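You operate a simulated robot arm through the tools that you are given. There is no shell and no other tool. Be economical: measure what you need, move in short steps, check, and stop when the job is done.

The job below is to be done with a simulated robot arm. You get a single attempt, and the scene is never put back.

TASK
Swap the white bay's blown fuse block for the sound spare.
Fine: red switch off first and on again after; a red dot in the window marks a blown one; the old one goes in the used tray.

It is judged by the outcome, as a careful person would: the job done as asked, and still so three seconds after it is handed in. It fails if anything else is knocked over, pushed out of place, dropped, spilled or broken.

THE ROBOT
A 6-joint arm with a two-finger parallel gripper, fixed in place. Base frame: the origin is at the foot of the arm, x ahead of it, y to its left, z up. Readings come in m, rad, newtons and seconds.
With the tool pointing down near the work surface it reaches from about 0.36 to 0.82 m from the base axis. Its first joint turns from -2.897 to 2.897 rad. Payload 3.91 kg.
The TCP is the grasp point between the finger pads, 0.03 m short of the fingertips. In the tool frame z runs along the fingers and y along their closing line. Largest opening 0.11 m; finger width 0.02, thickness 0.01; the body of the gripper, 0.048 by 0.112 m, starts 0.055 m behind the TCP.
Orientation is that of the tool frame in the base frame, as [roll, pitch, yaw] about the fixed x, y, z axes, in that order (R = Rz(yaw) Ry(pitch) Rx(roll)). With the fingers straight down and closing along the base's y, the tool's x points along the base's -x, its y along +y and its z along -z.

THE INTERFACE
- The arm moves only by the tool step_arm. Its argument "motion" is a list of rows, each a list of 7 numbers: the shift along the tool's x, y, z in units of 30 mm (1.0 is 30 mm), then the turn, a rotation vector about the tool's x, y, z in units of 8 degrees (1.0 is 8 degrees), then the closure, from 0 (fully open) to 1 (shut). In form: [[x, y, z, rx, ry, rz, gripper], ...]. A call has 1 to 8 rows; each row shifts and turns the commanded pose from where the row before left it, along the tool's axes as they then stand. A call with a number of a shift or a turn outside -1 to 1 is refused whole. A row lasts 0.2 s, in which the tool goes at most 0.05 m and 0.15 rad; a call with a longer step from one row to the next is refused whole, and so is a gripper value outside its range. A pose out of reach is approached as far as the arm can. The call stops where the force on the tool passes 40 N (or 10 N more than at its start, if that is more) or the arm is blocked; 0.2 s more then pass. The fingers move at their own pace (about 0.045 m/s each) and stop on an object; they squeeze with about 45 N. The grip force told is the motor's: it shows also when the fingers shut on nothing. Time passes only in rows, and 0.2 s behind the last, so rows that do not move let the fingers close. The reply holds the time, the measured pose of the TCP, the force on the tool along the base axes, the opening and the grip force, in the units named above and with some noise, with the torque about the TCP (base axes, N m) and any sound that the robot's microphone picked up.
- Cameras (640 x 400 px; columns grow to the right, rows downward): "scene" is fixed at [0.0509, -0.6516, 1.5216]; the picture's right is [0.89, -0.46, 0.00], its down [-0.27, -0.51, -0.81] and it looks along [0.38, 0.72, -0.58] (base axes); focal length 362 px, centre (320, 200). "wrist" rides on the gripper at [0.077, 0.007, -0.115] in the tool frame; the picture's right is [-0.09, 1.00, 0.00], its down [-0.80, -0.07, -0.59] and it looks along [-0.59, -0.05, 0.80] (tool axes); focal length 270 px, centre (320, 200).
- get_image(camera): a new picture of that camera. It takes no simulated time.
- move_column(by): slides the trunk up (or, below 0, down) by that many m; the arm rides with it, the base frame stays. It gives what a move gives, with no picture.
- measure_at(camera, pixels): there is no depth. For up to 12 entries [column, row, z] of the newest picture of that camera ("zoom" is the newest enlarged one), the place [x, y] in the base frame at which the ray of that pixel passes the height z, good to about 0.002 m. It takes no simulated time.
- enlarge(camera, box): a new picture of the part [left, top, right, bottom] of that camera's present view, enlarged. It takes no simulated time.
- finish_job(): hands the job in; it is judged then, once.

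Keep the steps short. Do not move on a guess: measure, check each grasp and each placing, and mend mistakes. In all there are 80 turns and 38 pictures (those below and enlarged ones count). Leave the gripper open and the arm clear of the work at the hand-in unless told otherwise, and finish with a single line.

The tools are called after "Call:" as name(argument=value, ...) on one line, values as JSON. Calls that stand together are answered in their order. step_arm: Moves the arm, as the interface text tells. Its arguments: {"type":"object","properties":{"motion":{"type":"array"}},"required":["motion"]} The other tools are called the same way: move_column (by) slides the trunk up or down; get_image (camera) takes a picture; measure_at (camera, pixels) gives the place at which the rays of pixels pass given heights; enlarge (camera, box) takes an enlarged picture of a part of a camera's view; finish_job () hands the job in.

At the start:

```text
time_s: 0.0
position: [0.42, 0.1762, 1.1574]
tool_rot: [-3.141, 0.001, -3.14]
wrist_force: [-0.1, 0.3, -0.3]
ft_torque: [-0.02, 0.01, -0.02]
finger_gap: 0.1099
grasp_force: 0.1
trunk travel left (down, up): [-0.5, 0.11]
```

scene: 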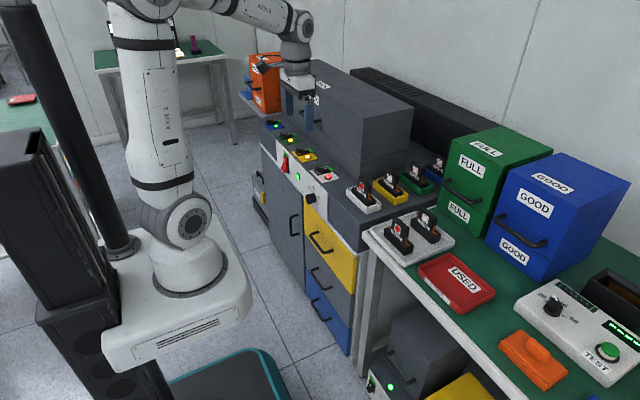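
wrist: 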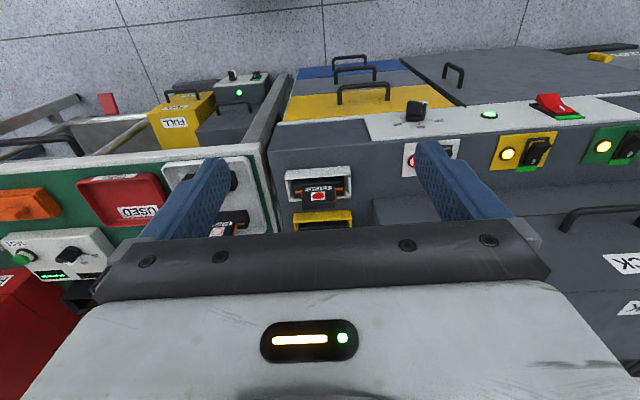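

I see a machine with coloured bays, a panel of switches and a white tray with two spare blocks. I'll enlarge the bays and the panel first.

Call:
enlarge(camera="scene", box=[330, 140, 510, 310])

Call:
enlarge(camera="scene", box=[250, 110, 390, 220])

```text
2.35 times, centred on (420, 225) of scene
```

zoom: 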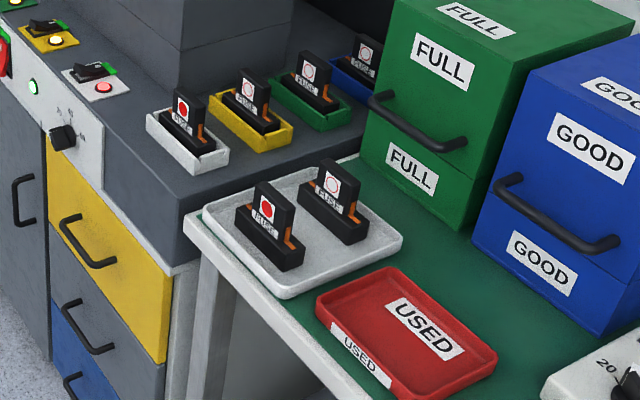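

```text
3.64 times, centred on (320, 165) of scene
```

zoom: 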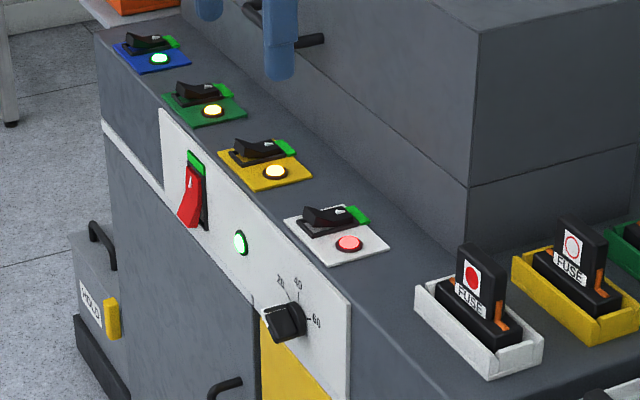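

White bay shows a red dot. The nearer-left spare shows a red dot too, and the right spare is clear. To get heights I'll intersect rays from both cameras at matching points: white bay dot, red switch and white tray.

Call:
measure_at(camera="scene", pixels=[[361.4, 186, 0.7], [361.4, 186, 0.8], [361.4, 186, 0.9], [361.4, 186, 1.0], [284.5, 165, 0.7], [284.5, 165, 0.9], [327, 176.5, 0.8], [327, 176.5, 0.9]])

Call:
measure_at(camera="wrist", pixels=[[318, 196, 0.7], [318, 196, 0.8], [318, 196, 0.9], [318, 196, 1.0], [552, 105, 0.7], [552, 105, 0.9], [411, 160, 0.8], [411, 160, 0.9]])

Call:
enlarge(camera="wrist", box=[380, 60, 640, 220])

```text
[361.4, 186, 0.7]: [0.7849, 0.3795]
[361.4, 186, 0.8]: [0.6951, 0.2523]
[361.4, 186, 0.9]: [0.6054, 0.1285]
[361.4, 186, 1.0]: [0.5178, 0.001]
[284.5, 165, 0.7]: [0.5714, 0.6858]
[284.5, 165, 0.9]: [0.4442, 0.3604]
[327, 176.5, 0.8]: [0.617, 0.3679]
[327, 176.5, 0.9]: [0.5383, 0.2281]
```

```text
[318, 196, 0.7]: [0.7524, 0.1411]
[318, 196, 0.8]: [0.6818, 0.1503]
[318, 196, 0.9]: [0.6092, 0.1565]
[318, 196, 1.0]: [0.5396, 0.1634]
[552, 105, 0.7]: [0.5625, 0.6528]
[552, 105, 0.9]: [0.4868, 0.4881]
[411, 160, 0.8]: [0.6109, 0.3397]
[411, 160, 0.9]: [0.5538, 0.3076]
```

```text
2.46 times, centred on (510, 140) of wrist
```

zoom: 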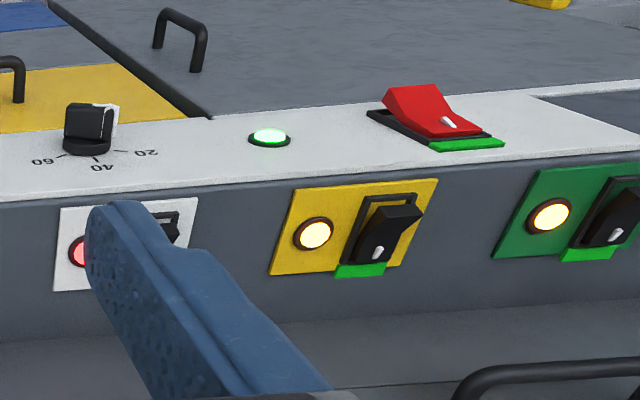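

The rays meet at about (0.623, 0.154, 0.879) for the white bay dot and (0.546, 0.619, 0.741) for the red switch. Next I'll measure the panel's lamp and edges to get its slope.

Call:
measure_at(camera="scene", pixels=[[297.9, 176.5, 0.7], [297.9, 176.5, 0.8], [328.2, 190.5, 0.75], [328.2, 190.5, 0.85], [276, 139.7, 0.75], [276, 139.7, 0.85], [311, 195, 0.7], [311, 195, 0.8]])

Call:
measure_at(camera="wrist", pixels=[[489.8, 114.4, 0.7], [489.8, 114.4, 0.8], [380, 140, 0.75], [380, 140, 0.85], [640, 123, 0.75], [640, 123, 0.85], [414, 112, 0.7], [414, 112, 0.8]])

```text
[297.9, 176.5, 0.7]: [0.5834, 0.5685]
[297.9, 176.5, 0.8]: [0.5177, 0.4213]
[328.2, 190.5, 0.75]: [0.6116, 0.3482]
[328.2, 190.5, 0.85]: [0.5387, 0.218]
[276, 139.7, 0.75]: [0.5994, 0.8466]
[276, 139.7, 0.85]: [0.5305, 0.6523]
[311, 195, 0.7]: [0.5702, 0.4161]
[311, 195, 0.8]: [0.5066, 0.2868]
```

```text
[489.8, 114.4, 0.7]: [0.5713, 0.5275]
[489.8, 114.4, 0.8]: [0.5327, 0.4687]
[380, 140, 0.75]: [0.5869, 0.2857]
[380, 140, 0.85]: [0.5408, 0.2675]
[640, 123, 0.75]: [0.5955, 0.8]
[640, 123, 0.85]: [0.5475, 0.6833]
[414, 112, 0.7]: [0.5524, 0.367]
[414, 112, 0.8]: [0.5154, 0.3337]
```

The panel leans back about 11° (top edge x≈0.565 at z 0.81, lamp x≈0.553 at z 0.747). I'll move left at this height, in front of the machine, closing the fingers on the way so I can press the red rocker.

Call:
step_arm(motion=[[0.3, 1, 0, 0, 0, 0, 1], [0.3, 1, 0, 0, 0, 0, 1], [0.3, 1, 0, 0, 0, 0, 1], [0.3, 1, 0, 0, 0, 0, 1], [0, 1, 0, 0, 0, 0, 1], [0, 1, 0, 0, 0, 0, 1], [0, 1, 0, 0, 0, 0, 1], [0, 1, 0, 0, 0, 0, 1]])

Call:
step_arm(motion=[[0, 1, 0, 0, 0, 0, 1], [0, 1, 0, 0, 0, 0, 1], [0, 1, 0, 0, -1, 0, 1], [0, 1, 0, 0, -1, 0, 1], [0, 1, 0, 0, -1, 0, 1], [0, 1, 0, 0, -1, 0, 1], [0, 0, 0, 0, -1, 0, 1], [0, 0, 0, 0, 0, 0, 1]])

Call:
get_image(camera="wrist")

```text
time_s: 1.8
position: [0.3839, 0.4163, 1.1589]
tool_rot: [3.141, 0.0, -3.141]
wrist_force: [0.2, -0.6, 1.2]
ft_torque: [-0.02, 0.0, 0.03]
finger_gap: 0.0
grasp_force: 37.8
trunk travel left (down, up): [-0.5, 0.11]
```

```text
time_s: 3.6
position: [0.3829, 0.5981, 1.1587]
tool_rot: [3.14, 0.7, -3.141]
wrist_force: [-0.4, -0.2, 0.1]
ft_torque: [0.02, -0.02, -0.01]
finger_gap: 0.0
grasp_force: 37.6
trunk travel left (down, up): [-0.5, 0.11]
```

```text
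32 pictures are left
```

wrist: 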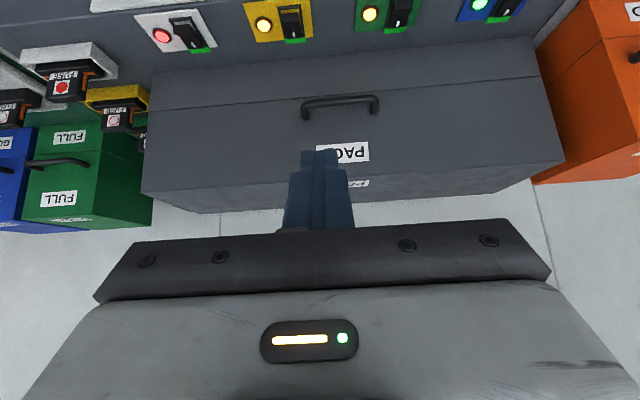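

Fingers are shut and the tool is tilted 40°. I'll lower straight down by 0.24 m in front of the panel to see the switch.

Call:
step_arm(motion=[[0.643, 0, 0.766, 0, 0, 0, 1], [0.643, 0, 0.766, 0, 0, 0, 1], [0.643, 0, 0.766, 0, 0, 0, 1], [0.643, 0, 0.766, 0, 0, 0, 1], [0.643, 0, 0.766, 0, 0, 0, 1], [0.643, 0, 0.766, 0, 0, 0, 1], [0.643, 0, 0.766, 0, 0, 0, 1], [0.643, 0, 0.766, 0, 0, 0, 1]])

Call:
get_image(camera="wrist")

```text
time_s: 5.4
position: [0.3844, 0.596, 0.917]
tool_rot: [-3.142, 0.699, 3.139]
wrist_force: [0.1, 0.1, -0.2]
ft_torque: [0.0, -0.04, 0.01]
finger_gap: 0.0
grasp_force: 37.2
trunk travel left (down, up): [-0.5, 0.11]
```

```text
31 pictures are left
```

wrist: 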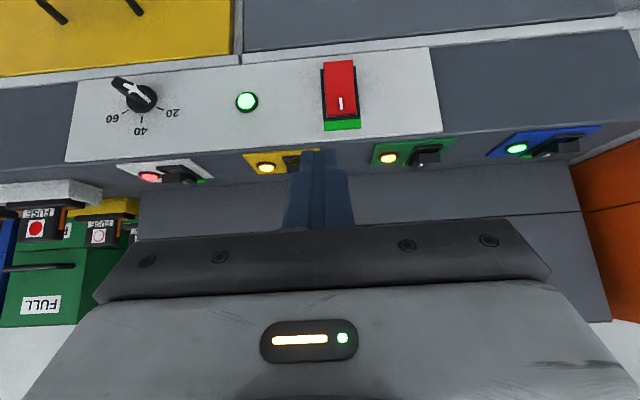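

Clear view: the red rocker spans about (322–360, 62–120), with its green "on" strip at its upper end (row 125). Its lower end (row ~65) protrudes. I'll measure it.

Call:
measure_at(camera="wrist", pixels=[[338, 65, 0.72], [338, 65, 0.74], [341, 90, 0.73], [341, 90, 0.75], [343, 118, 0.76], [343, 118, 0.78], [323, 90, 0.74], [358, 90, 0.74], [246, 102, 0.747], [340, 142, 0.807], [340, 55, 0.71]])

Call:
enlarge(camera="wrist", box=[280, 40, 408, 140])

Call:
enlarge(camera="scene", box=[260, 130, 324, 180])

```text
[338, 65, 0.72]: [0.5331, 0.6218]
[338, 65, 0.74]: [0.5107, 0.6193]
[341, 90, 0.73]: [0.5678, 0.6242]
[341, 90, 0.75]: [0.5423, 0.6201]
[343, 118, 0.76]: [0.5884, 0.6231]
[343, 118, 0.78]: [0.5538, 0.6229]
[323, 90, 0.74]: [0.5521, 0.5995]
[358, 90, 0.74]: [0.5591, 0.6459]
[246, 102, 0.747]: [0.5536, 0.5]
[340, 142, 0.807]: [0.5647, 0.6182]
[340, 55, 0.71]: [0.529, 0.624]
```

```text
4.00 times, centred on (344, 90) of wrist
```

zoom: 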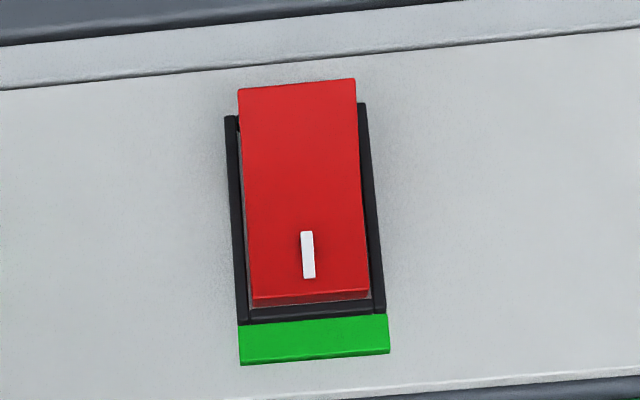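

```text
8.00 times, centred on (292, 155) of scene
```

zoom: 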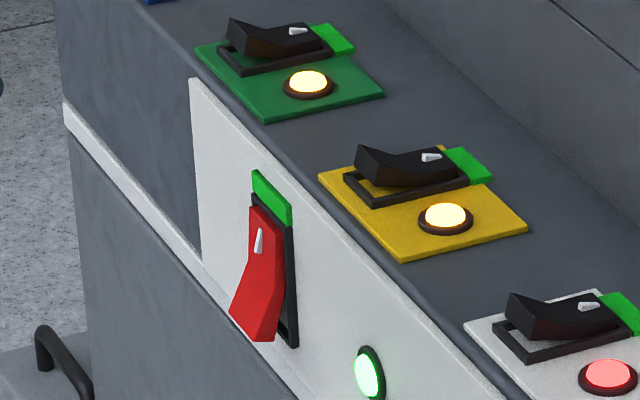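

The protruding lower lip is at about (0.53, 0.621, 0.725). I'll tilt further to about 64° and bring the shut fingertips a few cm in front of the lip.

Call:
step_arm(motion=[[0, 0, 0, 0, -1, 0, 1], [0, 0, 0, 0, -1, 0, 1], [0, 0, 0, 0, -1, 0, 1], [0.8, 0.166, 0.8, 0, 0, 0, 1], [0.8, 0.166, 0.8, 0, 0, 0, 1], [0.8, 0.166, 0.8, 0, 0, 0, 1], [0.8, 0.166, 0.8, 0, 0, 0, 1], [0.8, 0.166, 0.8, 0, 0, 0, 1]])

Call:
get_image(camera="wrist")

```text
time_s: 7.2
position: [0.4393, 0.6215, 0.7598]
tool_rot: [3.141, 1.117, -3.142]
wrist_force: [0.7, -0.6, 0.1]
ft_torque: [0.01, 0.02, 0.0]
finger_gap: 0.0002
grasp_force: 38.2
trunk travel left (down, up): [-0.5, 0.11]
```

```text
28 pictures are left
```

wrist: 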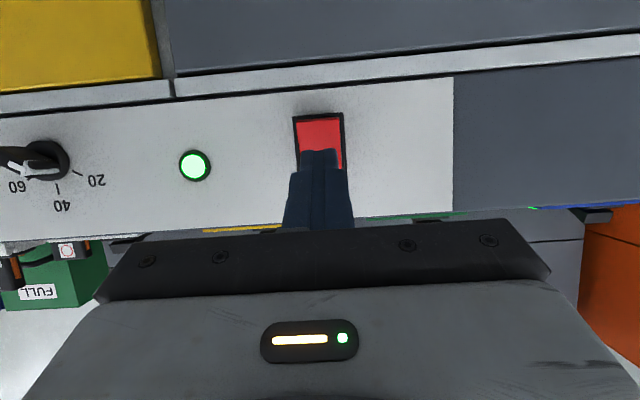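

The tip is in front of the rocker. I'll check the lip's position from this view.

Call:
measure_at(camera="wrist", pixels=[[320, 119, 0.715], [320, 119, 0.725], [320, 119, 0.72], [298, 119, 0.72], [342, 116, 0.72], [194, 165, 0.747], [320, 114, 0.71]])

```text
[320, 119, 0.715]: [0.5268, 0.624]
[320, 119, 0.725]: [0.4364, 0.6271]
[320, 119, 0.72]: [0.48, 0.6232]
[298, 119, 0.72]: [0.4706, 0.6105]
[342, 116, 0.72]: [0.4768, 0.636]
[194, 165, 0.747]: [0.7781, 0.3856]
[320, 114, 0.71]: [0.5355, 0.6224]
```

The lip is at x≈0.527, z≈0.715. I'll go to just before it, then press in along the panel normal in 5 mm steps, with the force stop as guard.

Call:
step_arm(motion=[[-0.043, 0, 0.886, 0, 0, 0, 1], [-0.043, 0, 0.886, 0, 0, 0, 1], [-0.043, 0, 0.161, 0, 0, 0, 1], [-0.043, 0, 0.161, 0, 0, 0, 1], [-0.043, 0, 0.161, 0, 0, 0, 1], [-0.043, 0, 0.161, 0, 0, 0, 1], [-0.043, 0, 0.161, 0, 0, 0, 1], [0, 0, 0, 0, 0, 0, 1]])

Call:
enlarge(camera="scene", box=[260, 130, 324, 180])

```text
time_s: 9.0
position: [0.5138, 0.6222, 0.7322]
tool_rot: [-3.141, 1.117, 3.14]
wrist_force: [-0.4, 0.4, -0.9]
ft_torque: [0.0, 0.02, 0.04]
finger_gap: 0.0002
grasp_force: 37.7
trunk travel left (down, up): [-0.5, 0.11]
heard: click
```

```text
8.00 times, centred on (292, 155) of scene
```

zoom: 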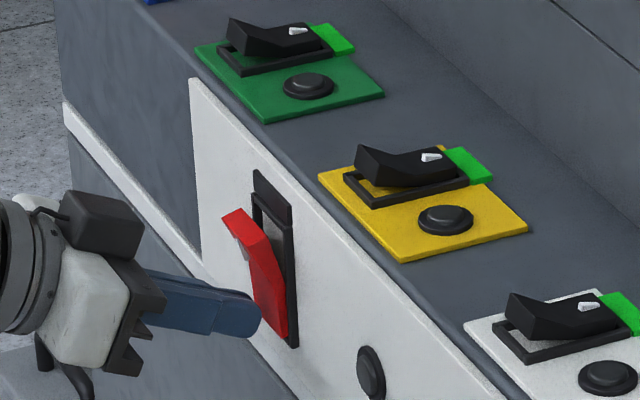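

Click heard, all lamps dark, rocker flipped: power is off. I'll back off along the normal, rise, straighten the tool and travel to the bays, opening the fingers.

Call:
step_arm(motion=[[0.3, 0, -1, 0, 0, 0, 1], [0.3, 0, -1, 0, 0, 0, 1], [-0.899, 0, -0.438, 0, 0, 0, 1], [-0.899, 0, -0.438, 0, 0, 0, 1], [-0.899, 0, -0.438, 0, 0, 0, 1], [-0.899, 0, -0.438, 0, 0, 0, 1], [-0.899, 0, -0.438, 0, 0, 0, 1], [-0.899, 0, -0.438, 0, 0, 0, 1]])

Call:
step_arm(motion=[[-0.899, 0, -0.438, 0, 0, 0, 1], [-0.899, 0, -0.438, 0, 1, 0, 0.5], [0, -1, 0, 0, 1, 0, 0.5], [0, -1, 0, 0, 1, 0, 0.5], [0, -1, 0, 0, 1, 0, 0.5], [0, -1, 0, 0, 1, 0, 0.5], [0, -1, 0, 0, 1, 0, 0.5], [0, -1, 0, 0, 1, 0, 0.5]])

Call:
step_arm(motion=[[0, -1, 0, 0, 1, 0, 0.5], [0, -1, 0, 0, 0, 0, 0.5], [0, -1, 0, 0, 0, 0, 0.5], [0, -1, 0, 0, 0, 0, 0.5], [0, -1, 0, 0, 0, 0, 0.5], [0, -1, 0, 0, 0, 0, 0.5], [0, -1, 0, 0, 0, 0, 0.5], [0, -1, 0, 0, 0, 0, 0.5]])

Call:
get_image(camera="wrist")

```text
time_s: 10.8
position: [0.4514, 0.624, 0.9226]
tool_rot: [3.141, 1.116, -3.141]
wrist_force: [-0.2, -0.7, 0.6]
ft_torque: [0.01, 0.01, 0.0]
finger_gap: 0.0001
grasp_force: 37.6
trunk travel left (down, up): [-0.5, 0.11]
```

```text
time_s: 12.6
position: [0.4504, 0.4408, 0.9823]
tool_rot: [3.14, 0.138, 3.141]
wrist_force: [0.3, -0.7, -0.6]
ft_torque: [0.0, -0.02, -0.01]
finger_gap: 0.055
grasp_force: 0.1
trunk travel left (down, up): [-0.5, 0.11]
```

```text
time_s: 14.4
position: [0.4514, 0.2001, 0.9822]
tool_rot: [3.141, 0.0, -3.141]
wrist_force: [-1.2, 0.3, 0.2]
ft_torque: [0.0, 0.01, -0.03]
finger_gap: 0.0548
grasp_force: 0.0
trunk travel left (down, up): [-0.5, 0.11]
```

```text
26 pictures are left
```

wrist: 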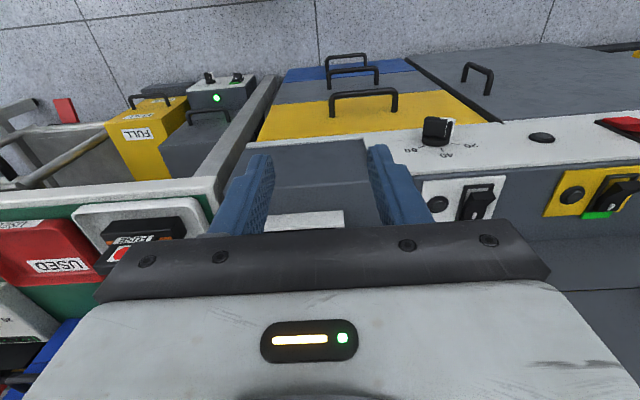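

The bay hides behind the hand. I'll back off, rise, and tilt forward about 24° to look at it.

Call:
step_arm(motion=[[0.7, -0.5, -1, 0, 0, 0, 0.5], [0.7, -0.5, -1, 0, 0, 0, 0.5], [0, 0, -1, 0, -1, 0, 0.5], [0, 0, 0, 0, -1, 0, 0.5], [0, 0, 0, 0, -1, 0, 0.5], [0, 0, 0, 0, 0, 0, 0.5]])

Call:
get_image(camera="wrist")

```text
time_s: 15.8
position: [0.4095, 0.1703, 1.0733]
tool_rot: [-3.141, 0.421, 3.141]
wrist_force: [0.8, 0.1, -0.1]
ft_torque: [-0.01, -0.01, 0.04]
finger_gap: 0.0551
grasp_force: 0.1
trunk travel left (down, up): [-0.5, 0.11]
```

```text
25 pictures are left
```

wrist: 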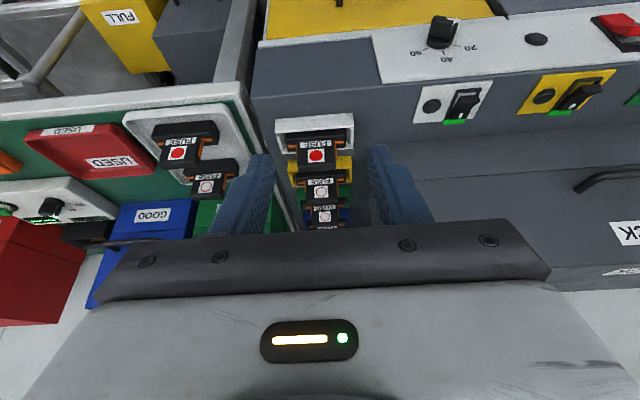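

Call:
enlarge(camera="wrist", box=[260, 100, 388, 180])

Call:
enlarge(camera="wrist", box=[20, 90, 276, 250])

Call:
enlarge(camera="scene", box=[340, 150, 468, 270])

```text
5.00 times, centred on (324, 140) of wrist
```

zoom: 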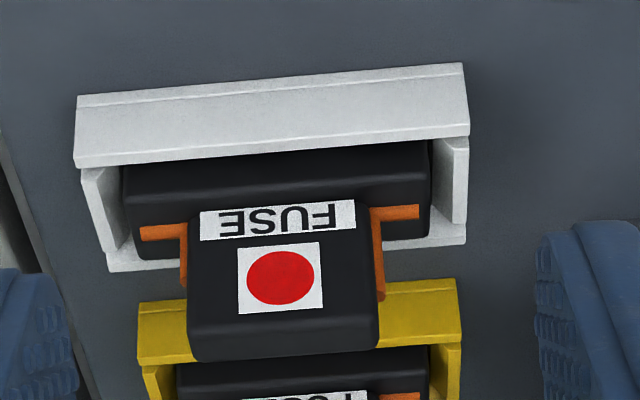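

```text
2.50 times, centred on (148, 170) of wrist
```

zoom: 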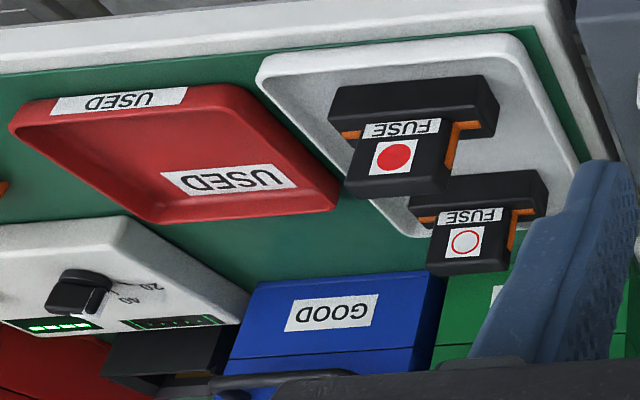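

```text
3.33 times, centred on (404, 210) of scene
```

zoom: 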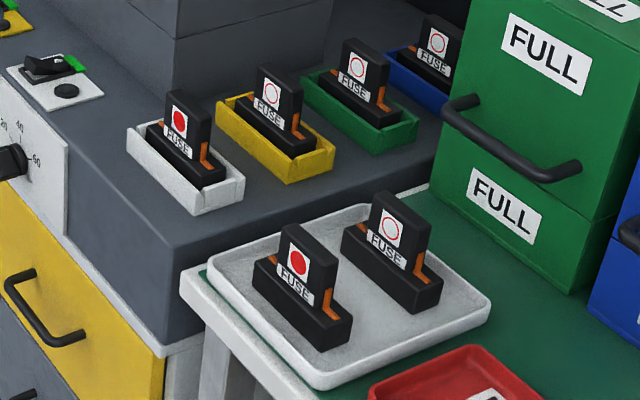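

I see black blocks, each with a long base and an upright handle with orange clips. I'll triangulate the dots of the white bay, yellow bay and both spares, then the used tray.

Call:
measure_at(camera="scene", pixels=[[362, 185.7, 0.86], [362, 185.7, 0.9], [397.4, 228.9, 0.8], [397.4, 228.9, 0.9], [425.3, 218.4, 0.8], [425.3, 218.4, 0.9], [389, 177.6, 0.86], [389, 177.6, 0.9]])

Call:
measure_at(camera="wrist", pixels=[[316.2, 155.6, 0.86], [316.2, 155.6, 0.9], [178.4, 152.8, 0.8], [178.4, 152.8, 0.9], [206.4, 186.4, 0.8], [206.4, 186.4, 0.9], [321, 192, 0.86], [321, 192, 0.9]])

```text
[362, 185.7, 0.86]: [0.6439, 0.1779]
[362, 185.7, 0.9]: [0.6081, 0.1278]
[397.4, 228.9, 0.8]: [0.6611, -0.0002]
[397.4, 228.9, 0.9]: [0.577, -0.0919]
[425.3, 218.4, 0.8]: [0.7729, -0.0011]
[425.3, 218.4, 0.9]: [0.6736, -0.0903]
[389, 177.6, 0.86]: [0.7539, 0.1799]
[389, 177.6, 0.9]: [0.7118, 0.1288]
```

```text
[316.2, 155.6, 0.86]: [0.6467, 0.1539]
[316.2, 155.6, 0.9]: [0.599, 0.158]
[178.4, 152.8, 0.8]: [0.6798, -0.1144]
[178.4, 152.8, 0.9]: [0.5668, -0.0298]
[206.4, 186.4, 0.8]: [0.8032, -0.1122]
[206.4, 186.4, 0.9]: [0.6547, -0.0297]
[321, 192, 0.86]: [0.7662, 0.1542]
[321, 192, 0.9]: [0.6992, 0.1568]
```

The bay dot is at (0.627, 0.156, 0.878), the good spare's dot at (0.708, −0.058, 0.865), the blown spare's dot at (0.606, −0.059, 0.865). Bays are 0.107 m apart. Now I'll get the block's detail size.

Call:
enlarge(camera="scene", box=[340, 168, 390, 218])

```text
8.00 times, centred on (365, 193) of scene
```

zoom: 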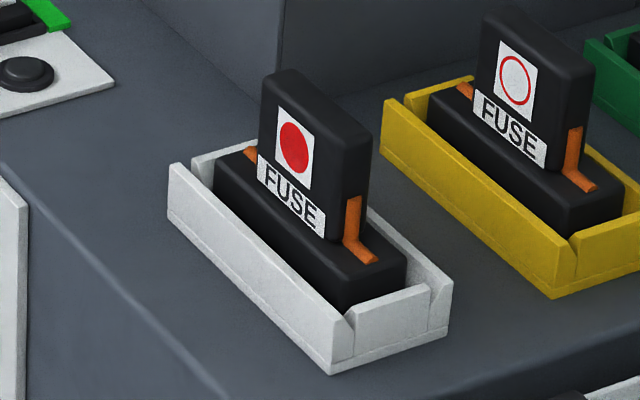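

Call:
measure_at(camera="zoom", pixels=[[303, 102, 0.89], [303, 102, 0.9], [265, 78, 0.895], [340, 130, 0.895], [369, 132, 0.895], [292, 215, 0.845], [292, 215, 0.855], [332, 325, 0.84], [332, 372, 0.815], [172, 165, 0.84], [440, 290, 0.84], [294, 146, 0.878]])

Call:
measure_at(camera="wrist", pixels=[[297.6, 165.6, 0.895], [336, 163.6, 0.895], [298, 171, 0.895], [335, 169, 0.895], [275.6, 119.4, 0.82], [353, 113, 0.82], [275, 133, 0.84], [354, 127, 0.84], [316, 141, 0.855], [314, 139.5, 0.85], [286, 133, 0.845], [345, 129, 0.845]])

```text
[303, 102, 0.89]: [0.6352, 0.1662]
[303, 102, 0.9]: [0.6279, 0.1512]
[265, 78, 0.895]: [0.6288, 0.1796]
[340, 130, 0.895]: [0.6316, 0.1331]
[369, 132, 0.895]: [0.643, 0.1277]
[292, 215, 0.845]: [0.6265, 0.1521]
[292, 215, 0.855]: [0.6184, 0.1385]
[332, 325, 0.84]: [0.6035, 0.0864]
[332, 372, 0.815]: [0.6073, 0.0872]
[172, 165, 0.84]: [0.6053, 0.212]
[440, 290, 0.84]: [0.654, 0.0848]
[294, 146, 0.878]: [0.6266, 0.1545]
```

```text
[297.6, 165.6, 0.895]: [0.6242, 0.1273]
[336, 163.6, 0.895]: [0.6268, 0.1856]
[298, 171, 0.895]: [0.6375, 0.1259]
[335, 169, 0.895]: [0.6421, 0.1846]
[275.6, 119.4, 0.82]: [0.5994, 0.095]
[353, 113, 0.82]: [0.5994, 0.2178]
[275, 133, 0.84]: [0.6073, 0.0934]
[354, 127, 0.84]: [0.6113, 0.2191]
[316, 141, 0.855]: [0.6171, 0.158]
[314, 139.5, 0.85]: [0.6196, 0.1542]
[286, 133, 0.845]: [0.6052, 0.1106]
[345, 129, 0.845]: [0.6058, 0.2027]
```

Handle: y 0.13–0.18, x 0.627–0.645, z 0.845–0.898; holder top 0.84. Next is clearance to the green box near the good spare, the tray extents and the used tray.

Call:
measure_at(camera="scene", pixels=[[437, 206, 0.8], [495, 238, 0.8], [448, 184, 0.9], [480, 202, 0.9], [420, 280, 0.815], [452, 316, 0.815], [495, 293, 0.815], [462, 256, 0.815], [457, 280, 0.8], [363, 233, 0.815], [404, 266, 0.815], [455, 239, 0.815]])

Call:
measure_at(camera="wrist", pixels=[[26, 131, 0.815], [82, 179, 0.815], [155, 170, 0.815], [122, 124, 0.815], [95, 152, 0.8], [122, 120, 0.815], [229, 103, 0.815]])

Call:
enlarge(camera="scene", box=[395, 190, 505, 320])

```text
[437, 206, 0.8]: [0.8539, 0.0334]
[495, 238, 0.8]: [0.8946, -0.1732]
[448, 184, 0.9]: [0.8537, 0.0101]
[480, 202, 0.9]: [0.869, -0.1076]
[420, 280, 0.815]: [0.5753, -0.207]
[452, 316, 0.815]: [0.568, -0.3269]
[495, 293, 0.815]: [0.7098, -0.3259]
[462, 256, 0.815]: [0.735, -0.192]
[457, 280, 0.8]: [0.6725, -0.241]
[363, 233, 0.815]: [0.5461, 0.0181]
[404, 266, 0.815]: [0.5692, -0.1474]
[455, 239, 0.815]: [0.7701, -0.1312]
```

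```text
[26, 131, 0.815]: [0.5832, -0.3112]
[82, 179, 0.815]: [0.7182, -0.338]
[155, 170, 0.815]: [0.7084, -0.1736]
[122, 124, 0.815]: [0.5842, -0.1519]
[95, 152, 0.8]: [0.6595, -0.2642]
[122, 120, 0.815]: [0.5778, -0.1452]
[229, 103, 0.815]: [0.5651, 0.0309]
```

```text
3.08 times, centred on (450, 255) of scene
```

zoom: 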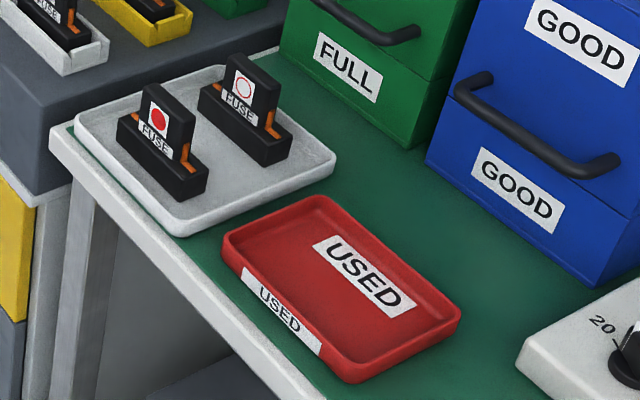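

The used tray is centred at (0.655, −0.255), and the green box (x>0.85) is clear. I'll grip handles across their thin flat faces, so I straighten the tool and turn it 90°.

Call:
step_arm(motion=[[0, 0, 0, 0, 1, 0, 0.5], [0, 0, 0, 0, 1, 0, 0.5], [0, 0, 0, 0, 1, 0, 0.5], [0, 0, 0, 0, 0, -1, 0.5], [0, 0, 0, 0, 0, -1, 0.5], [0, 0, 0, 0, 0, -1, 0.5], [0, 0, 0, 0, 0, -1, 0.5], [0, 0, 0, 0, 0, -1, 0.5]])

Call:
step_arm(motion=[[0, 0, 0, 0, 0, -1, 0.5], [0, 0, 0, 0, 0, -1, 0.5], [0, 0, 0, 0, 0, -1, 0.5], [0, 0, 0, 0, 0, -1, 0.5], [0, 0, 0, 0, 0, -1, 0.5], [0, 0, 0, 0, 0, -1, 0.5], [0, 0, 0, 0, 0, -0.25, 0.5], [0, 0, 0, 0, 0, 0, 0.5]])

```text
time_s: 17.6
position: [0.4097, 0.172, 1.0728]
tool_rot: [-3.141, -0.002, -2.442]
wrist_force: [0.0, -0.2, 0.2]
ft_torque: [0.03, 0.0, -0.02]
finger_gap: 0.0549
grasp_force: 0.0
trunk travel left (down, up): [-0.5, 0.11]
```

```text
time_s: 19.4
position: [0.4094, 0.1713, 1.0724]
tool_rot: [-3.141, 0.0, -1.569]
wrist_force: [-0.3, 0.4, 0.3]
ft_torque: [0.03, 0.0, 0.01]
finger_gap: 0.0551
grasp_force: 0.0
trunk travel left (down, up): [-0.5, 0.11]
```

Yaw is now −90°. I'll move over the white bay block to (0.637, 0.156, 1.00).

Call:
step_arm(motion=[[0.064, -0.949, 0.29, 0, 0, 0, 0.5], [0.064, -0.949, 0.29, 0, 0, 0, 0.5], [0.064, -0.949, 0.29, 0, 0, 0, 0.5], [0.064, -0.949, 0.29, 0, 0, 0, 0.5], [0.064, -0.949, 0.29, 0, 0, 0, 0.5], [0.064, -0.949, 0.29, 0, 0, 0, 0.5], [0.064, -0.949, 0.29, 0, 0, 0, 0.5], [0.064, -0.949, 0.29, 0, 0, 0, 0.5]])

Call:
get_image(camera="wrist")

```text
time_s: 21.2
position: [0.6397, 0.1575, 1.0015]
tool_rot: [3.14, -0.001, -1.572]
wrist_force: [-0.4, 0.2, 0.3]
ft_torque: [-0.01, 0.03, 0.04]
finger_gap: 0.0551
grasp_force: 0.0
trunk travel left (down, up): [-0.5, 0.11]
```

```text
19 pictures are left
```

wrist: 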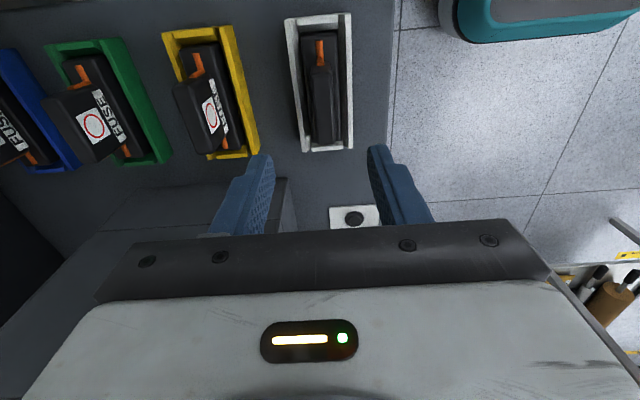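

The block is in view, with the handle top around (312–334, 66–). I'll measure its edges at the top height to centre the grip.

Call:
measure_at(camera="wrist", pixels=[[311, 90, 0.898], [334, 90, 0.898], [322, 66, 0.898], [322, 110, 0.898], [302, 140, 0.84], [340, 140, 0.84], [293, 22, 0.84], [346, 20, 0.84], [300, 148, 0.84], [353, 145, 0.84]])

Call:
enlarge(camera="wrist", box=[270, 0, 380, 160])

```text
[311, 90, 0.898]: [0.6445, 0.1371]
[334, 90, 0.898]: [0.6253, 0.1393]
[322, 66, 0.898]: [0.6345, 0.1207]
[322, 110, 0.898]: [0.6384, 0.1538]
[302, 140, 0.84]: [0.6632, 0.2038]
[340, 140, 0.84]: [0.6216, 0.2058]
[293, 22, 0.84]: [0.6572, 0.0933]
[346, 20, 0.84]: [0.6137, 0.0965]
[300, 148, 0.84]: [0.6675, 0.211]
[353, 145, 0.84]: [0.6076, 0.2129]
```

```text
2.50 times, centred on (325, 80) of wrist
```

zoom: 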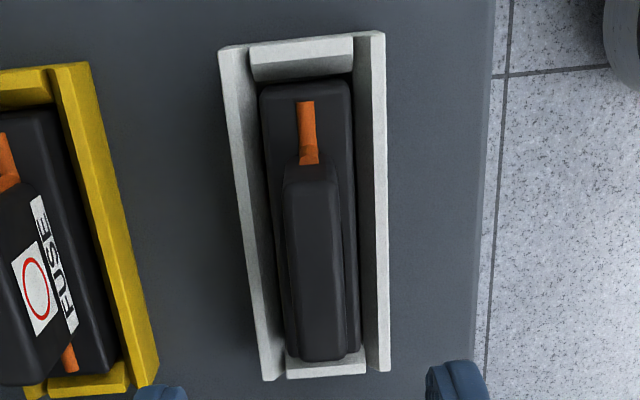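

The handle is centred at (0.636, 0.152). I'll descend to TCP z≈0.885, which keeps the tips just above the base, then close.

Call:
step_arm(motion=[[0.08, 0.05, 0.97, 0, 0, 0, 0.5], [0.08, 0.06, 0.97, 0, 0, 0, 0.5], [0, 0, 0.97, 0, 0, 0, 0.5], [0, 0, 0.97, 0, 0, 0, 0.5], [0, 0, 0, 0, 0, 0, 1], [0, 0, 0, 0, 0, 0, 1], [0, 0, 0, 0, 0, 0, 1], [0, 0, 0, 0, 0, 0, 1]])

```text
time_s: 23.0
position: [0.6347, 0.1521, 0.886]
tool_rot: [-3.141, -0.001, -1.571]
wrist_force: [0.7, 0.2, -0.8]
ft_torque: [0.02, 0.01, 0.02]
finger_gap: 0.0172
grasp_force: 45.4
trunk travel left (down, up): [-0.5, 0.11]
```

It's gripped (gap 17 mm, 45 N). I'll lift gently straight up.

Call:
step_arm(motion=[[0, 0, -0.15, 0, 0, 0, 1], [0, 0, -0.3, 0, 0, 0, 1], [0, 0, -0.4, 0, 0, 0, 1], [0, 0, -0.5, 0, 0, 0, 1], [0, 0, -0.6, 0, 0, 0, 1], [0, 0, -0.8, 0, 0, 0, 1], [0, 0, -0.8, 0, 0, 0, 1], [0, 0, -0.6, 0, 0, 0, 1]])

Call:
get_image(camera="wrist")

```text
time_s: 24.8
position: [0.6343, 0.1517, 1.011]
tool_rot: [3.141, 0.001, -1.572]
wrist_force: [0.4, -0.5, -1.0]
ft_torque: [0.0, -0.03, 0.03]
finger_gap: 0.0173
grasp_force: 45.0
trunk travel left (down, up): [-0.5, 0.11]
```

```text
17 pictures are left
```

wrist: 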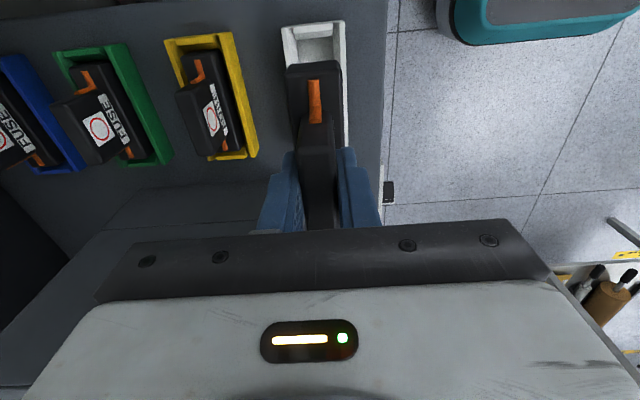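

The block is out of the bay and hangs level. I'll carry it at z≈1.01 over to the used tray at (0.655, −0.253).

Call:
step_arm(motion=[[1, -0.05, 0, 0, 0, 0, 1], [1, -0.05, 0, 0, 0, 0, 1], [1, -0.05, 0, 0, 0, 0, 1], [1, -0.05, 0, 0, 0, 0, 1], [1, -0.05, 0, 0, 0, 0, 1], [1, -0.05, 0, 0, 0, 0, 1], [1, -0.05, 0, 0, 0, 0, 1], [1, -0.05, 0, 0, 0, 0, 1]])

Call:
step_arm(motion=[[1, -0.05, 0, 0, 0, 0, 1], [1, -0.05, 0, 0, 0, 0, 1], [1, -0.05, 0, 0, 0, 0, 1], [1, -0.05, 0, 0, 0, 0, 1], [1, -0.05, 0, 0, 0, 0, 1], [0.5, 0, 0, 0, 0, 0, 1], [0, 0, 0, 0, 0, 0, 1]])

Call:
get_image(camera="wrist")

Call:
get_image(camera="scene")

```text
time_s: 26.6
position: [0.6473, -0.0895, 1.0099]
tool_rot: [3.141, -0.001, -1.572]
wrist_force: [0.2, 1.0, -1.7]
ft_torque: [0.03, -0.01, -0.03]
finger_gap: 0.0169
grasp_force: 44.8
trunk travel left (down, up): [-0.5, 0.11]
```

```text
time_s: 28.2
position: [0.6541, -0.2529, 1.0111]
tool_rot: [-3.141, 0.001, -1.57]
wrist_force: [-0.5, 0.0, -2.1]
ft_torque: [-0.03, 0.02, 0.02]
finger_gap: 0.0171
grasp_force: 45.0
trunk travel left (down, up): [-0.5, 0.11]
```

```text
16 pictures are left
```

wrist: 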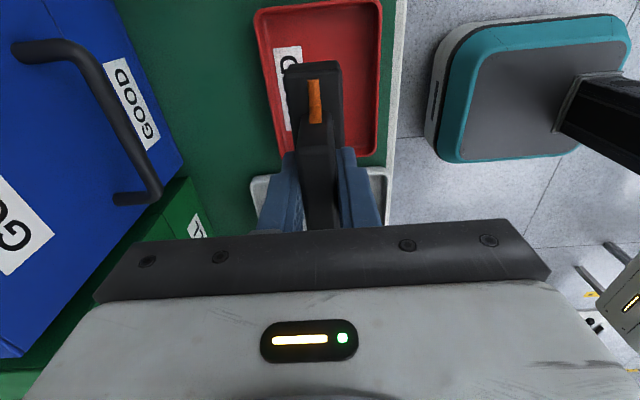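

```text
15 pictures are left
```

scene: 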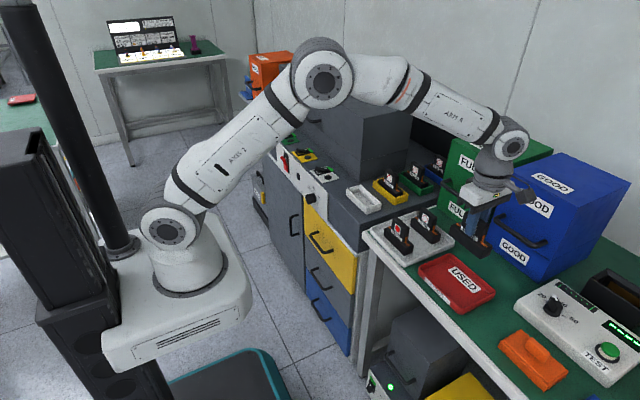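

Checking the tray's rim in this view so I set the block down inside it.

Call:
measure_at(camera="wrist", pixels=[[254, 12, 0.815], [382, 3, 0.815], [378, 152, 0.815], [281, 155, 0.815], [266, 12, 0.803], [372, 6, 0.803], [287, 75, 0.945], [342, 72, 0.945], [288, 63, 0.945]])

```text
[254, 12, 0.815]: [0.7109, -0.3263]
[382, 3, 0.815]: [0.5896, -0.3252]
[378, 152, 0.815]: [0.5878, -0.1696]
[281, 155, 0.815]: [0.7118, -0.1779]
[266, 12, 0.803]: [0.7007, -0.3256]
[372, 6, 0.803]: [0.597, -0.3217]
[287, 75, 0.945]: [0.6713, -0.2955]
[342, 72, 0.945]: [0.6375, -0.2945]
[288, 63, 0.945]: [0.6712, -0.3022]
```

The block fits in the tray (x 0.59–0.71, y −0.33 to −0.17). I'll lower it, slowly at the end.

Call:
step_arm(motion=[[0, 0, 1, 0, 0, 0, 1], [0, 0, 1, 0, 0, 0, 1], [0, 0, 1, 0, 0, 0, 1], [0, 0, 0.8, 0, 0, 0, 1], [0, 0, 0.2, 0, 0, 0, 1], [0, 0, 0.15, 0, 0, 0, 1], [0, 0, 0.15, 0, 0, 0, 1], [0, 0, 0, 0, 0, 0, 1]])

```text
time_s: 30.0
position: [0.6522, -0.2531, 0.8822]
tool_rot: [3.141, -0.002, -1.571]
wrist_force: [0.0, 0.4, -0.3]
ft_torque: [-0.01, -0.03, 0.0]
finger_gap: 0.0175
grasp_force: 44.8
trunk travel left (down, up): [-0.5, 0.11]
```

Not touching yet. I'll continue in 2 mm steps.

Call:
step_arm(motion=[[0, 0, 0.07, 0, 0, 0, 1], [0, 0, 0.07, 0, 0, 0, 1], [0, 0, 0.07, 0, 0, 0, 1], [0, 0, 0, 0, 0, 0, 1]])

Call:
enlarge(camera="scene", box=[400, 200, 520, 320])

```text
time_s: 31.0
position: [0.6532, -0.2542, 0.8754]
tool_rot: [-3.141, 0.001, -1.571]
wrist_force: [0.3, -0.4, -0.8]
ft_torque: [-0.05, -0.03, -0.01]
finger_gap: 0.0174
grasp_force: 45.2
trunk travel left (down, up): [-0.5, 0.11]
```

```text
3.33 times, centred on (460, 260) of scene
```

zoom: 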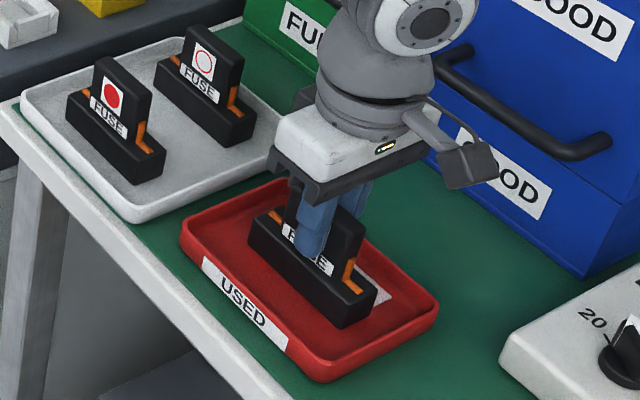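

Close to the floor. I'll keep easing down.

Call:
step_arm(motion=[[0, 0, 0.06, 0, 0, 0, 1], [0, 0, 0.06, 0, 0, 0, 1], [0, 0, 0.06, 0, 0, 0, 1], [0, 0, 0, 0, 0, 0, 1]])

```text
time_s: 32.0
position: [0.6529, -0.2525, 0.8742]
tool_rot: [-3.133, -0.001, -1.57]
wrist_force: [3.8, 2.6, 27.8]
ft_torque: [0.99, 0.08, -0.02]
finger_gap: 0.0171
grasp_force: 44.2
trunk travel left (down, up): [-0.5, 0.11]
```

Contact, 28 N up. I'll relieve by 3 mm, open the fingers, then rise.

Call:
step_arm(motion=[[0, 0, -0.1, 0, 0, 0, 1], [0, 0, 0, 0, 0, 0, 0.7], [0, 0, 0, 0, 0, 0, 0.5], [0, 0, 0, 0, 0, 0, 0.5], [0, 0, -0.5, 0, 0, 0, 0.5], [0, 0, -1, 0, 0, 0, 0.5], [0, 0, -1, 0, 0, 0, 0.5], [0, 0, -1, 0, 0, 0, 0.5]])

```text
time_s: 33.8
position: [0.6517, -0.2527, 0.98]
tool_rot: [3.14, 0.0, -1.57]
wrist_force: [-0.6, 0.1, 0.0]
ft_torque: [-0.01, -0.01, 0.0]
finger_gap: 0.055
grasp_force: 0.0
trunk travel left (down, up): [-0.5, 0.11]
```

Released. Now over to the good spare at about (0.717, −0.060), z 1.0, to look before gripping.

Call:
step_arm(motion=[[-0.919, -0.31, -0.1, 0, 0, 0, 0.5], [-0.919, -0.31, -0.1, 0, 0, 0, 0.5], [-0.919, -0.31, -0.1, 0, 0, 0, 0.5], [-0.919, -0.31, -0.1, 0, 0, 0, 0.5], [-0.919, -0.31, -0.1, 0, 0, 0, 0.5], [-0.919, -0.31, -0.1, 0, 0, 0, 0.5], [-0.919, -0.31, -0.1, 0, 0, 0, 0.5], [0, 0, 0, 0, 0, 0, 0.5]])

Call:
enlarge(camera="wrist", box=[220, 0, 476, 160])

```text
time_s: 35.6
position: [0.7188, -0.0594, 1.0004]
tool_rot: [3.141, 0.0, -1.57]
wrist_force: [1.1, 0.5, -0.1]
ft_torque: [-0.01, 0.01, 0.01]
finger_gap: 0.0551
grasp_force: 0.1
trunk travel left (down, up): [-0.5, 0.11]
```

```text
2.50 times, centred on (348, 80) of wrist
```

zoom: 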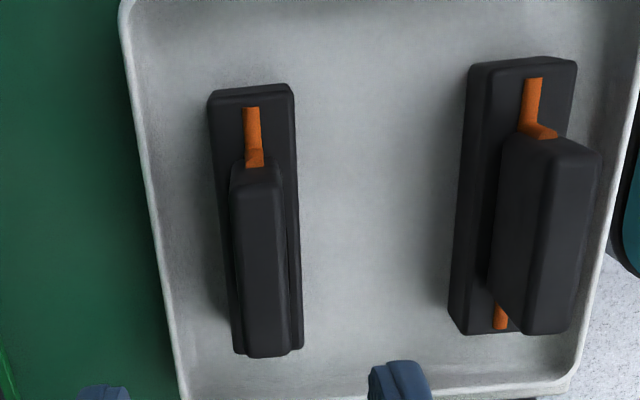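

The good spare is the left one in this view. I'll measure its handle top and base edges for position and yaw.

Call:
measure_at(camera="zoom", pixels=[[231, 190, 0.886], [283, 186, 0.886], [243, 345, 0.886], [290, 343, 0.886], [257, 180, 0.886], [266, 357, 0.886], [208, 96, 0.832], [293, 88, 0.832], [302, 345, 0.832], [232, 345, 0.832]])

```text
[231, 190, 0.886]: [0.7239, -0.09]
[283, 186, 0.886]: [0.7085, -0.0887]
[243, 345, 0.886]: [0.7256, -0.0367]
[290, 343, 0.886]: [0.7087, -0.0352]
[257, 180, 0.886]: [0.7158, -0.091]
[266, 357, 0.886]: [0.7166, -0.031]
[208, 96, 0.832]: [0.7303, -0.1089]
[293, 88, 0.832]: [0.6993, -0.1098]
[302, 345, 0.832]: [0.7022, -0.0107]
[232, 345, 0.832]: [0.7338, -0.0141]
```

The handle centre is (0.717, −0.061). I'll descend to TCP z≈0.875 and close.

Call:
step_arm(motion=[[0, 0.05, 1, 0, 0, 0, 0.5], [0, 0.02, 1, 0, 0, 0, 0.5], [0, 0, 1, 0, 0, 0, 0.5], [0, 0, 1, 0, 0, 0, 0.5], [0, 0, 0.16, 0, 0, 0, 0.5], [0, 0, 0, 0, 0, 0, 1], [0, 0, 0, 0, 0, 0, 1], [0, 0, 0, 0, 0, 0, 1]])

Call:
step_arm(motion=[[0, 0, 0, 0, 0, 0, 1], [0, 0, -0.15, 0, 0, 0, 1], [0, 0, -0.4, 0, 0, 0, 1], [0, 0, -0.8, 0, 0, 0, 1], [0, 0, -1, 0, 0, 0, 1], [0, 0, -1, 0, 0, 0, 1], [0, 0, -1, 0, 0, 0, 1]])

Call:
enlarge(camera="wrist", box=[220, 0, 476, 240])

```text
time_s: 37.4
position: [0.7159, -0.0602, 0.8749]
tool_rot: [-3.14, 0.0, -1.57]
wrist_force: [0.2, -0.1, -0.1]
ft_torque: [-0.02, 0.01, 0.02]
finger_gap: 0.0174
grasp_force: 34.5
trunk travel left (down, up): [-0.5, 0.11]
```

```text
time_s: 39.0
position: [0.7163, -0.0581, 1.0042]
tool_rot: [3.141, 0.0, -1.571]
wrist_force: [-0.6, -0.8, -0.8]
ft_torque: [0.02, -0.01, -0.02]
finger_gap: 0.0172
grasp_force: 44.9
trunk travel left (down, up): [-0.5, 0.11]
```

```text
1.67 times, centred on (348, 120) of wrist
```

zoom: 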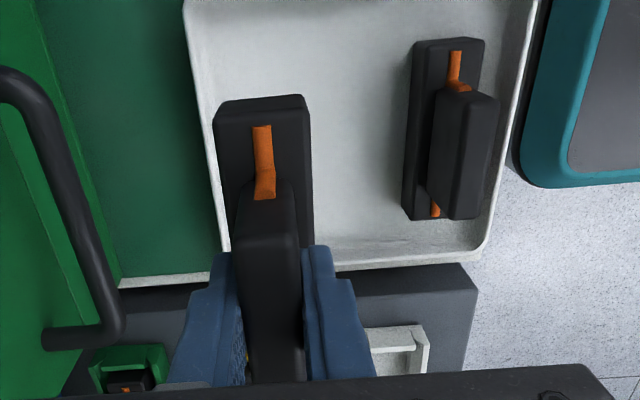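

Held (gap 17 mm), level, and the same pose in hand as the old one. I'll carry it to above the white bay at (0.635, 0.152).

Call:
step_arm(motion=[[-0.876, 0.34, 0, 0, 0, 0, 1], [-0.876, 0.34, 0, 0, 0, 0, 1], [-0.876, 0.34, 0, 0, 0, 0, 1], [-0.876, 0.34, 0, 0, 0, 0, 1], [-0.876, 0.34, 0, 0, 0, 0, 1], [-0.876, 0.34, 0, 0, 0, 0, 1], [-0.876, 0.34, 0, 0, 0, 0, 1], [-0.876, 0.34, 0, 0, 0, 0, 1]])

Call:
enlarge(camera="wrist", box=[220, 0, 476, 240])

```text
time_s: 40.8
position: [0.6373, 0.1508, 1.0047]
tool_rot: [-3.142, 0.0, -1.572]
wrist_force: [-0.5, 0.3, -0.3]
ft_torque: [0.0, 0.0, 0.01]
finger_gap: 0.0173
grasp_force: 45.0
trunk travel left (down, up): [-0.5, 0.11]
```

```text
1.67 times, centred on (348, 120) of wrist
```

zoom: 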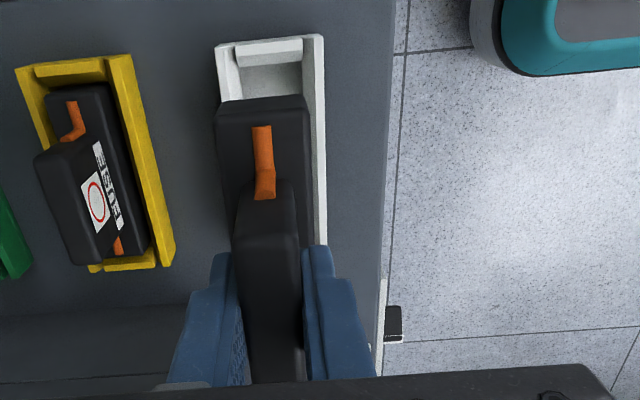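

Reading is x=0.6373 versus 0.6345 when the old block was seated. I'll verify the holder and block edges in this picture.

Call:
measure_at(camera="zoom", pixels=[[217, 48, 0.84], [323, 37, 0.84], [233, 66, 0.84], [302, 60, 0.84], [216, 112, 0.963], [308, 106, 0.963], [262, 98, 0.963], [268, 42, 0.84]])

```text
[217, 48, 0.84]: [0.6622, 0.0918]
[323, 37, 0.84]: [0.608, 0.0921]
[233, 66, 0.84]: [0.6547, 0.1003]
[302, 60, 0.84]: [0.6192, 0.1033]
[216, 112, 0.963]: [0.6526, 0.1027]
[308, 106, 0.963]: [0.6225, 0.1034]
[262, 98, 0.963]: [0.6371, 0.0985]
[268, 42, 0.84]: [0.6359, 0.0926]
```

The block sits about 2 mm too far in x. I'll correct and descend to z≈0.925, still above the holder.

Call:
step_arm(motion=[[-0.03, 0.08, 0.6, 0, 0, 0, 1], [0, 0, 1, 0, 0, 0, 1], [0, 0, 1, 0, 0, 0, 1], [0, 0, 0, 0, 0, 0, 1]])

Call:
enlarge(camera="scene", box=[330, 150, 410, 220])

Call:
enlarge(camera="wrist", box=[240, 0, 400, 150])

```text
time_s: 41.8
position: [0.6333, 0.1515, 0.9265]
tool_rot: [-3.141, 0.001, -1.573]
wrist_force: [-0.3, -0.2, -1.9]
ft_torque: [0.01, 0.01, 0.0]
finger_gap: 0.017
grasp_force: 44.9
trunk travel left (down, up): [-0.5, 0.11]
```

```text
5.71 times, centred on (370, 185) of scene
```

zoom: 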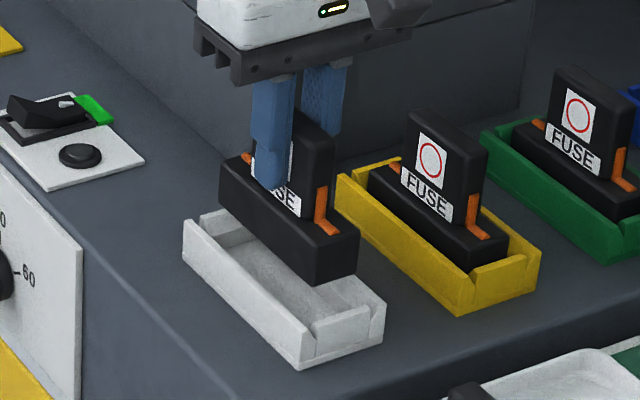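

```text
2.67 times, centred on (320, 75) of wrist
```

zoom: 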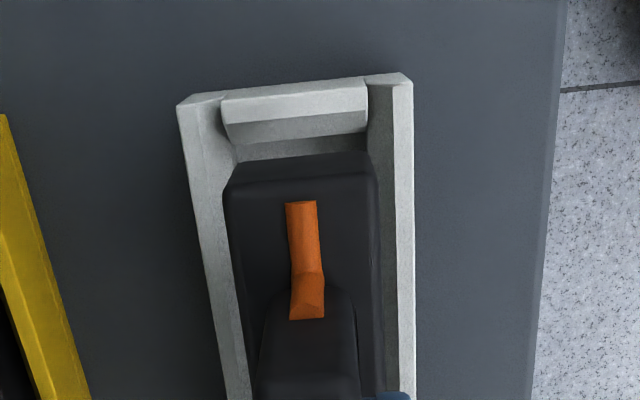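

It's centred over the holder. I'll lower slowly in about 4.5 mm steps.

Call:
step_arm(motion=[[0, 0, 0.16, 0, 0, 0, 1], [0, 0, 0.16, 0, 0, 0, 1], [0, 0, 0.16, 0, 0, 0, 1], [0, 0, 0.16, 0, 0, 0, 1], [0, 0, 0.16, 0, 0, 0, 1], [0, 0, 0.16, 0, 0, 0, 1], [0, 0, 0.16, 0, 0, 0, 1], [0, 0, 0, 0, 0, 0, 1]])

```text
time_s: 43.6
position: [0.6344, 0.1525, 0.894]
tool_rot: [3.141, 0.001, -1.57]
wrist_force: [0.8, 16.6, -0.5]
ft_torque: [1.1, -0.08, 0.02]
finger_gap: 0.0174
grasp_force: 45.0
trunk travel left (down, up): [-0.5, 0.11]
```

A sideways force of 17 N in +y shows the block's −y end is rubbing the wall. I'll ease 1.5 mm in +y.

Call:
step_arm(motion=[[-0.05, 0, 0, 0, 0, 0, 1], [0, 0, 0, 0, 0, 0, 1]])

```text
time_s: 44.2
position: [0.6329, 0.1523, 0.8925]
tool_rot: [-3.141, -0.003, -1.572]
wrist_force: [1.3, 10.9, -1.0]
ft_torque: [0.73, -0.12, 0.01]
finger_gap: 0.0173
grasp_force: 44.9
trunk travel left (down, up): [-0.5, 0.11]
```

Force fell to 11 N, so about 2.7 mm more is needed.

Call:
step_arm(motion=[[-0.09, 0, 0, 0, 0, 0, 1], [0, 0, 0, 0, 0, 0, 1]])

```text
time_s: 44.8
position: [0.6332, 0.1534, 0.8935]
tool_rot: [-3.142, 0.0, -1.571]
wrist_force: [1.9, 0.0, -1.3]
ft_torque: [-0.04, -0.08, -0.02]
finger_gap: 0.0174
grasp_force: 45.4
trunk travel left (down, up): [-0.5, 0.11]
```

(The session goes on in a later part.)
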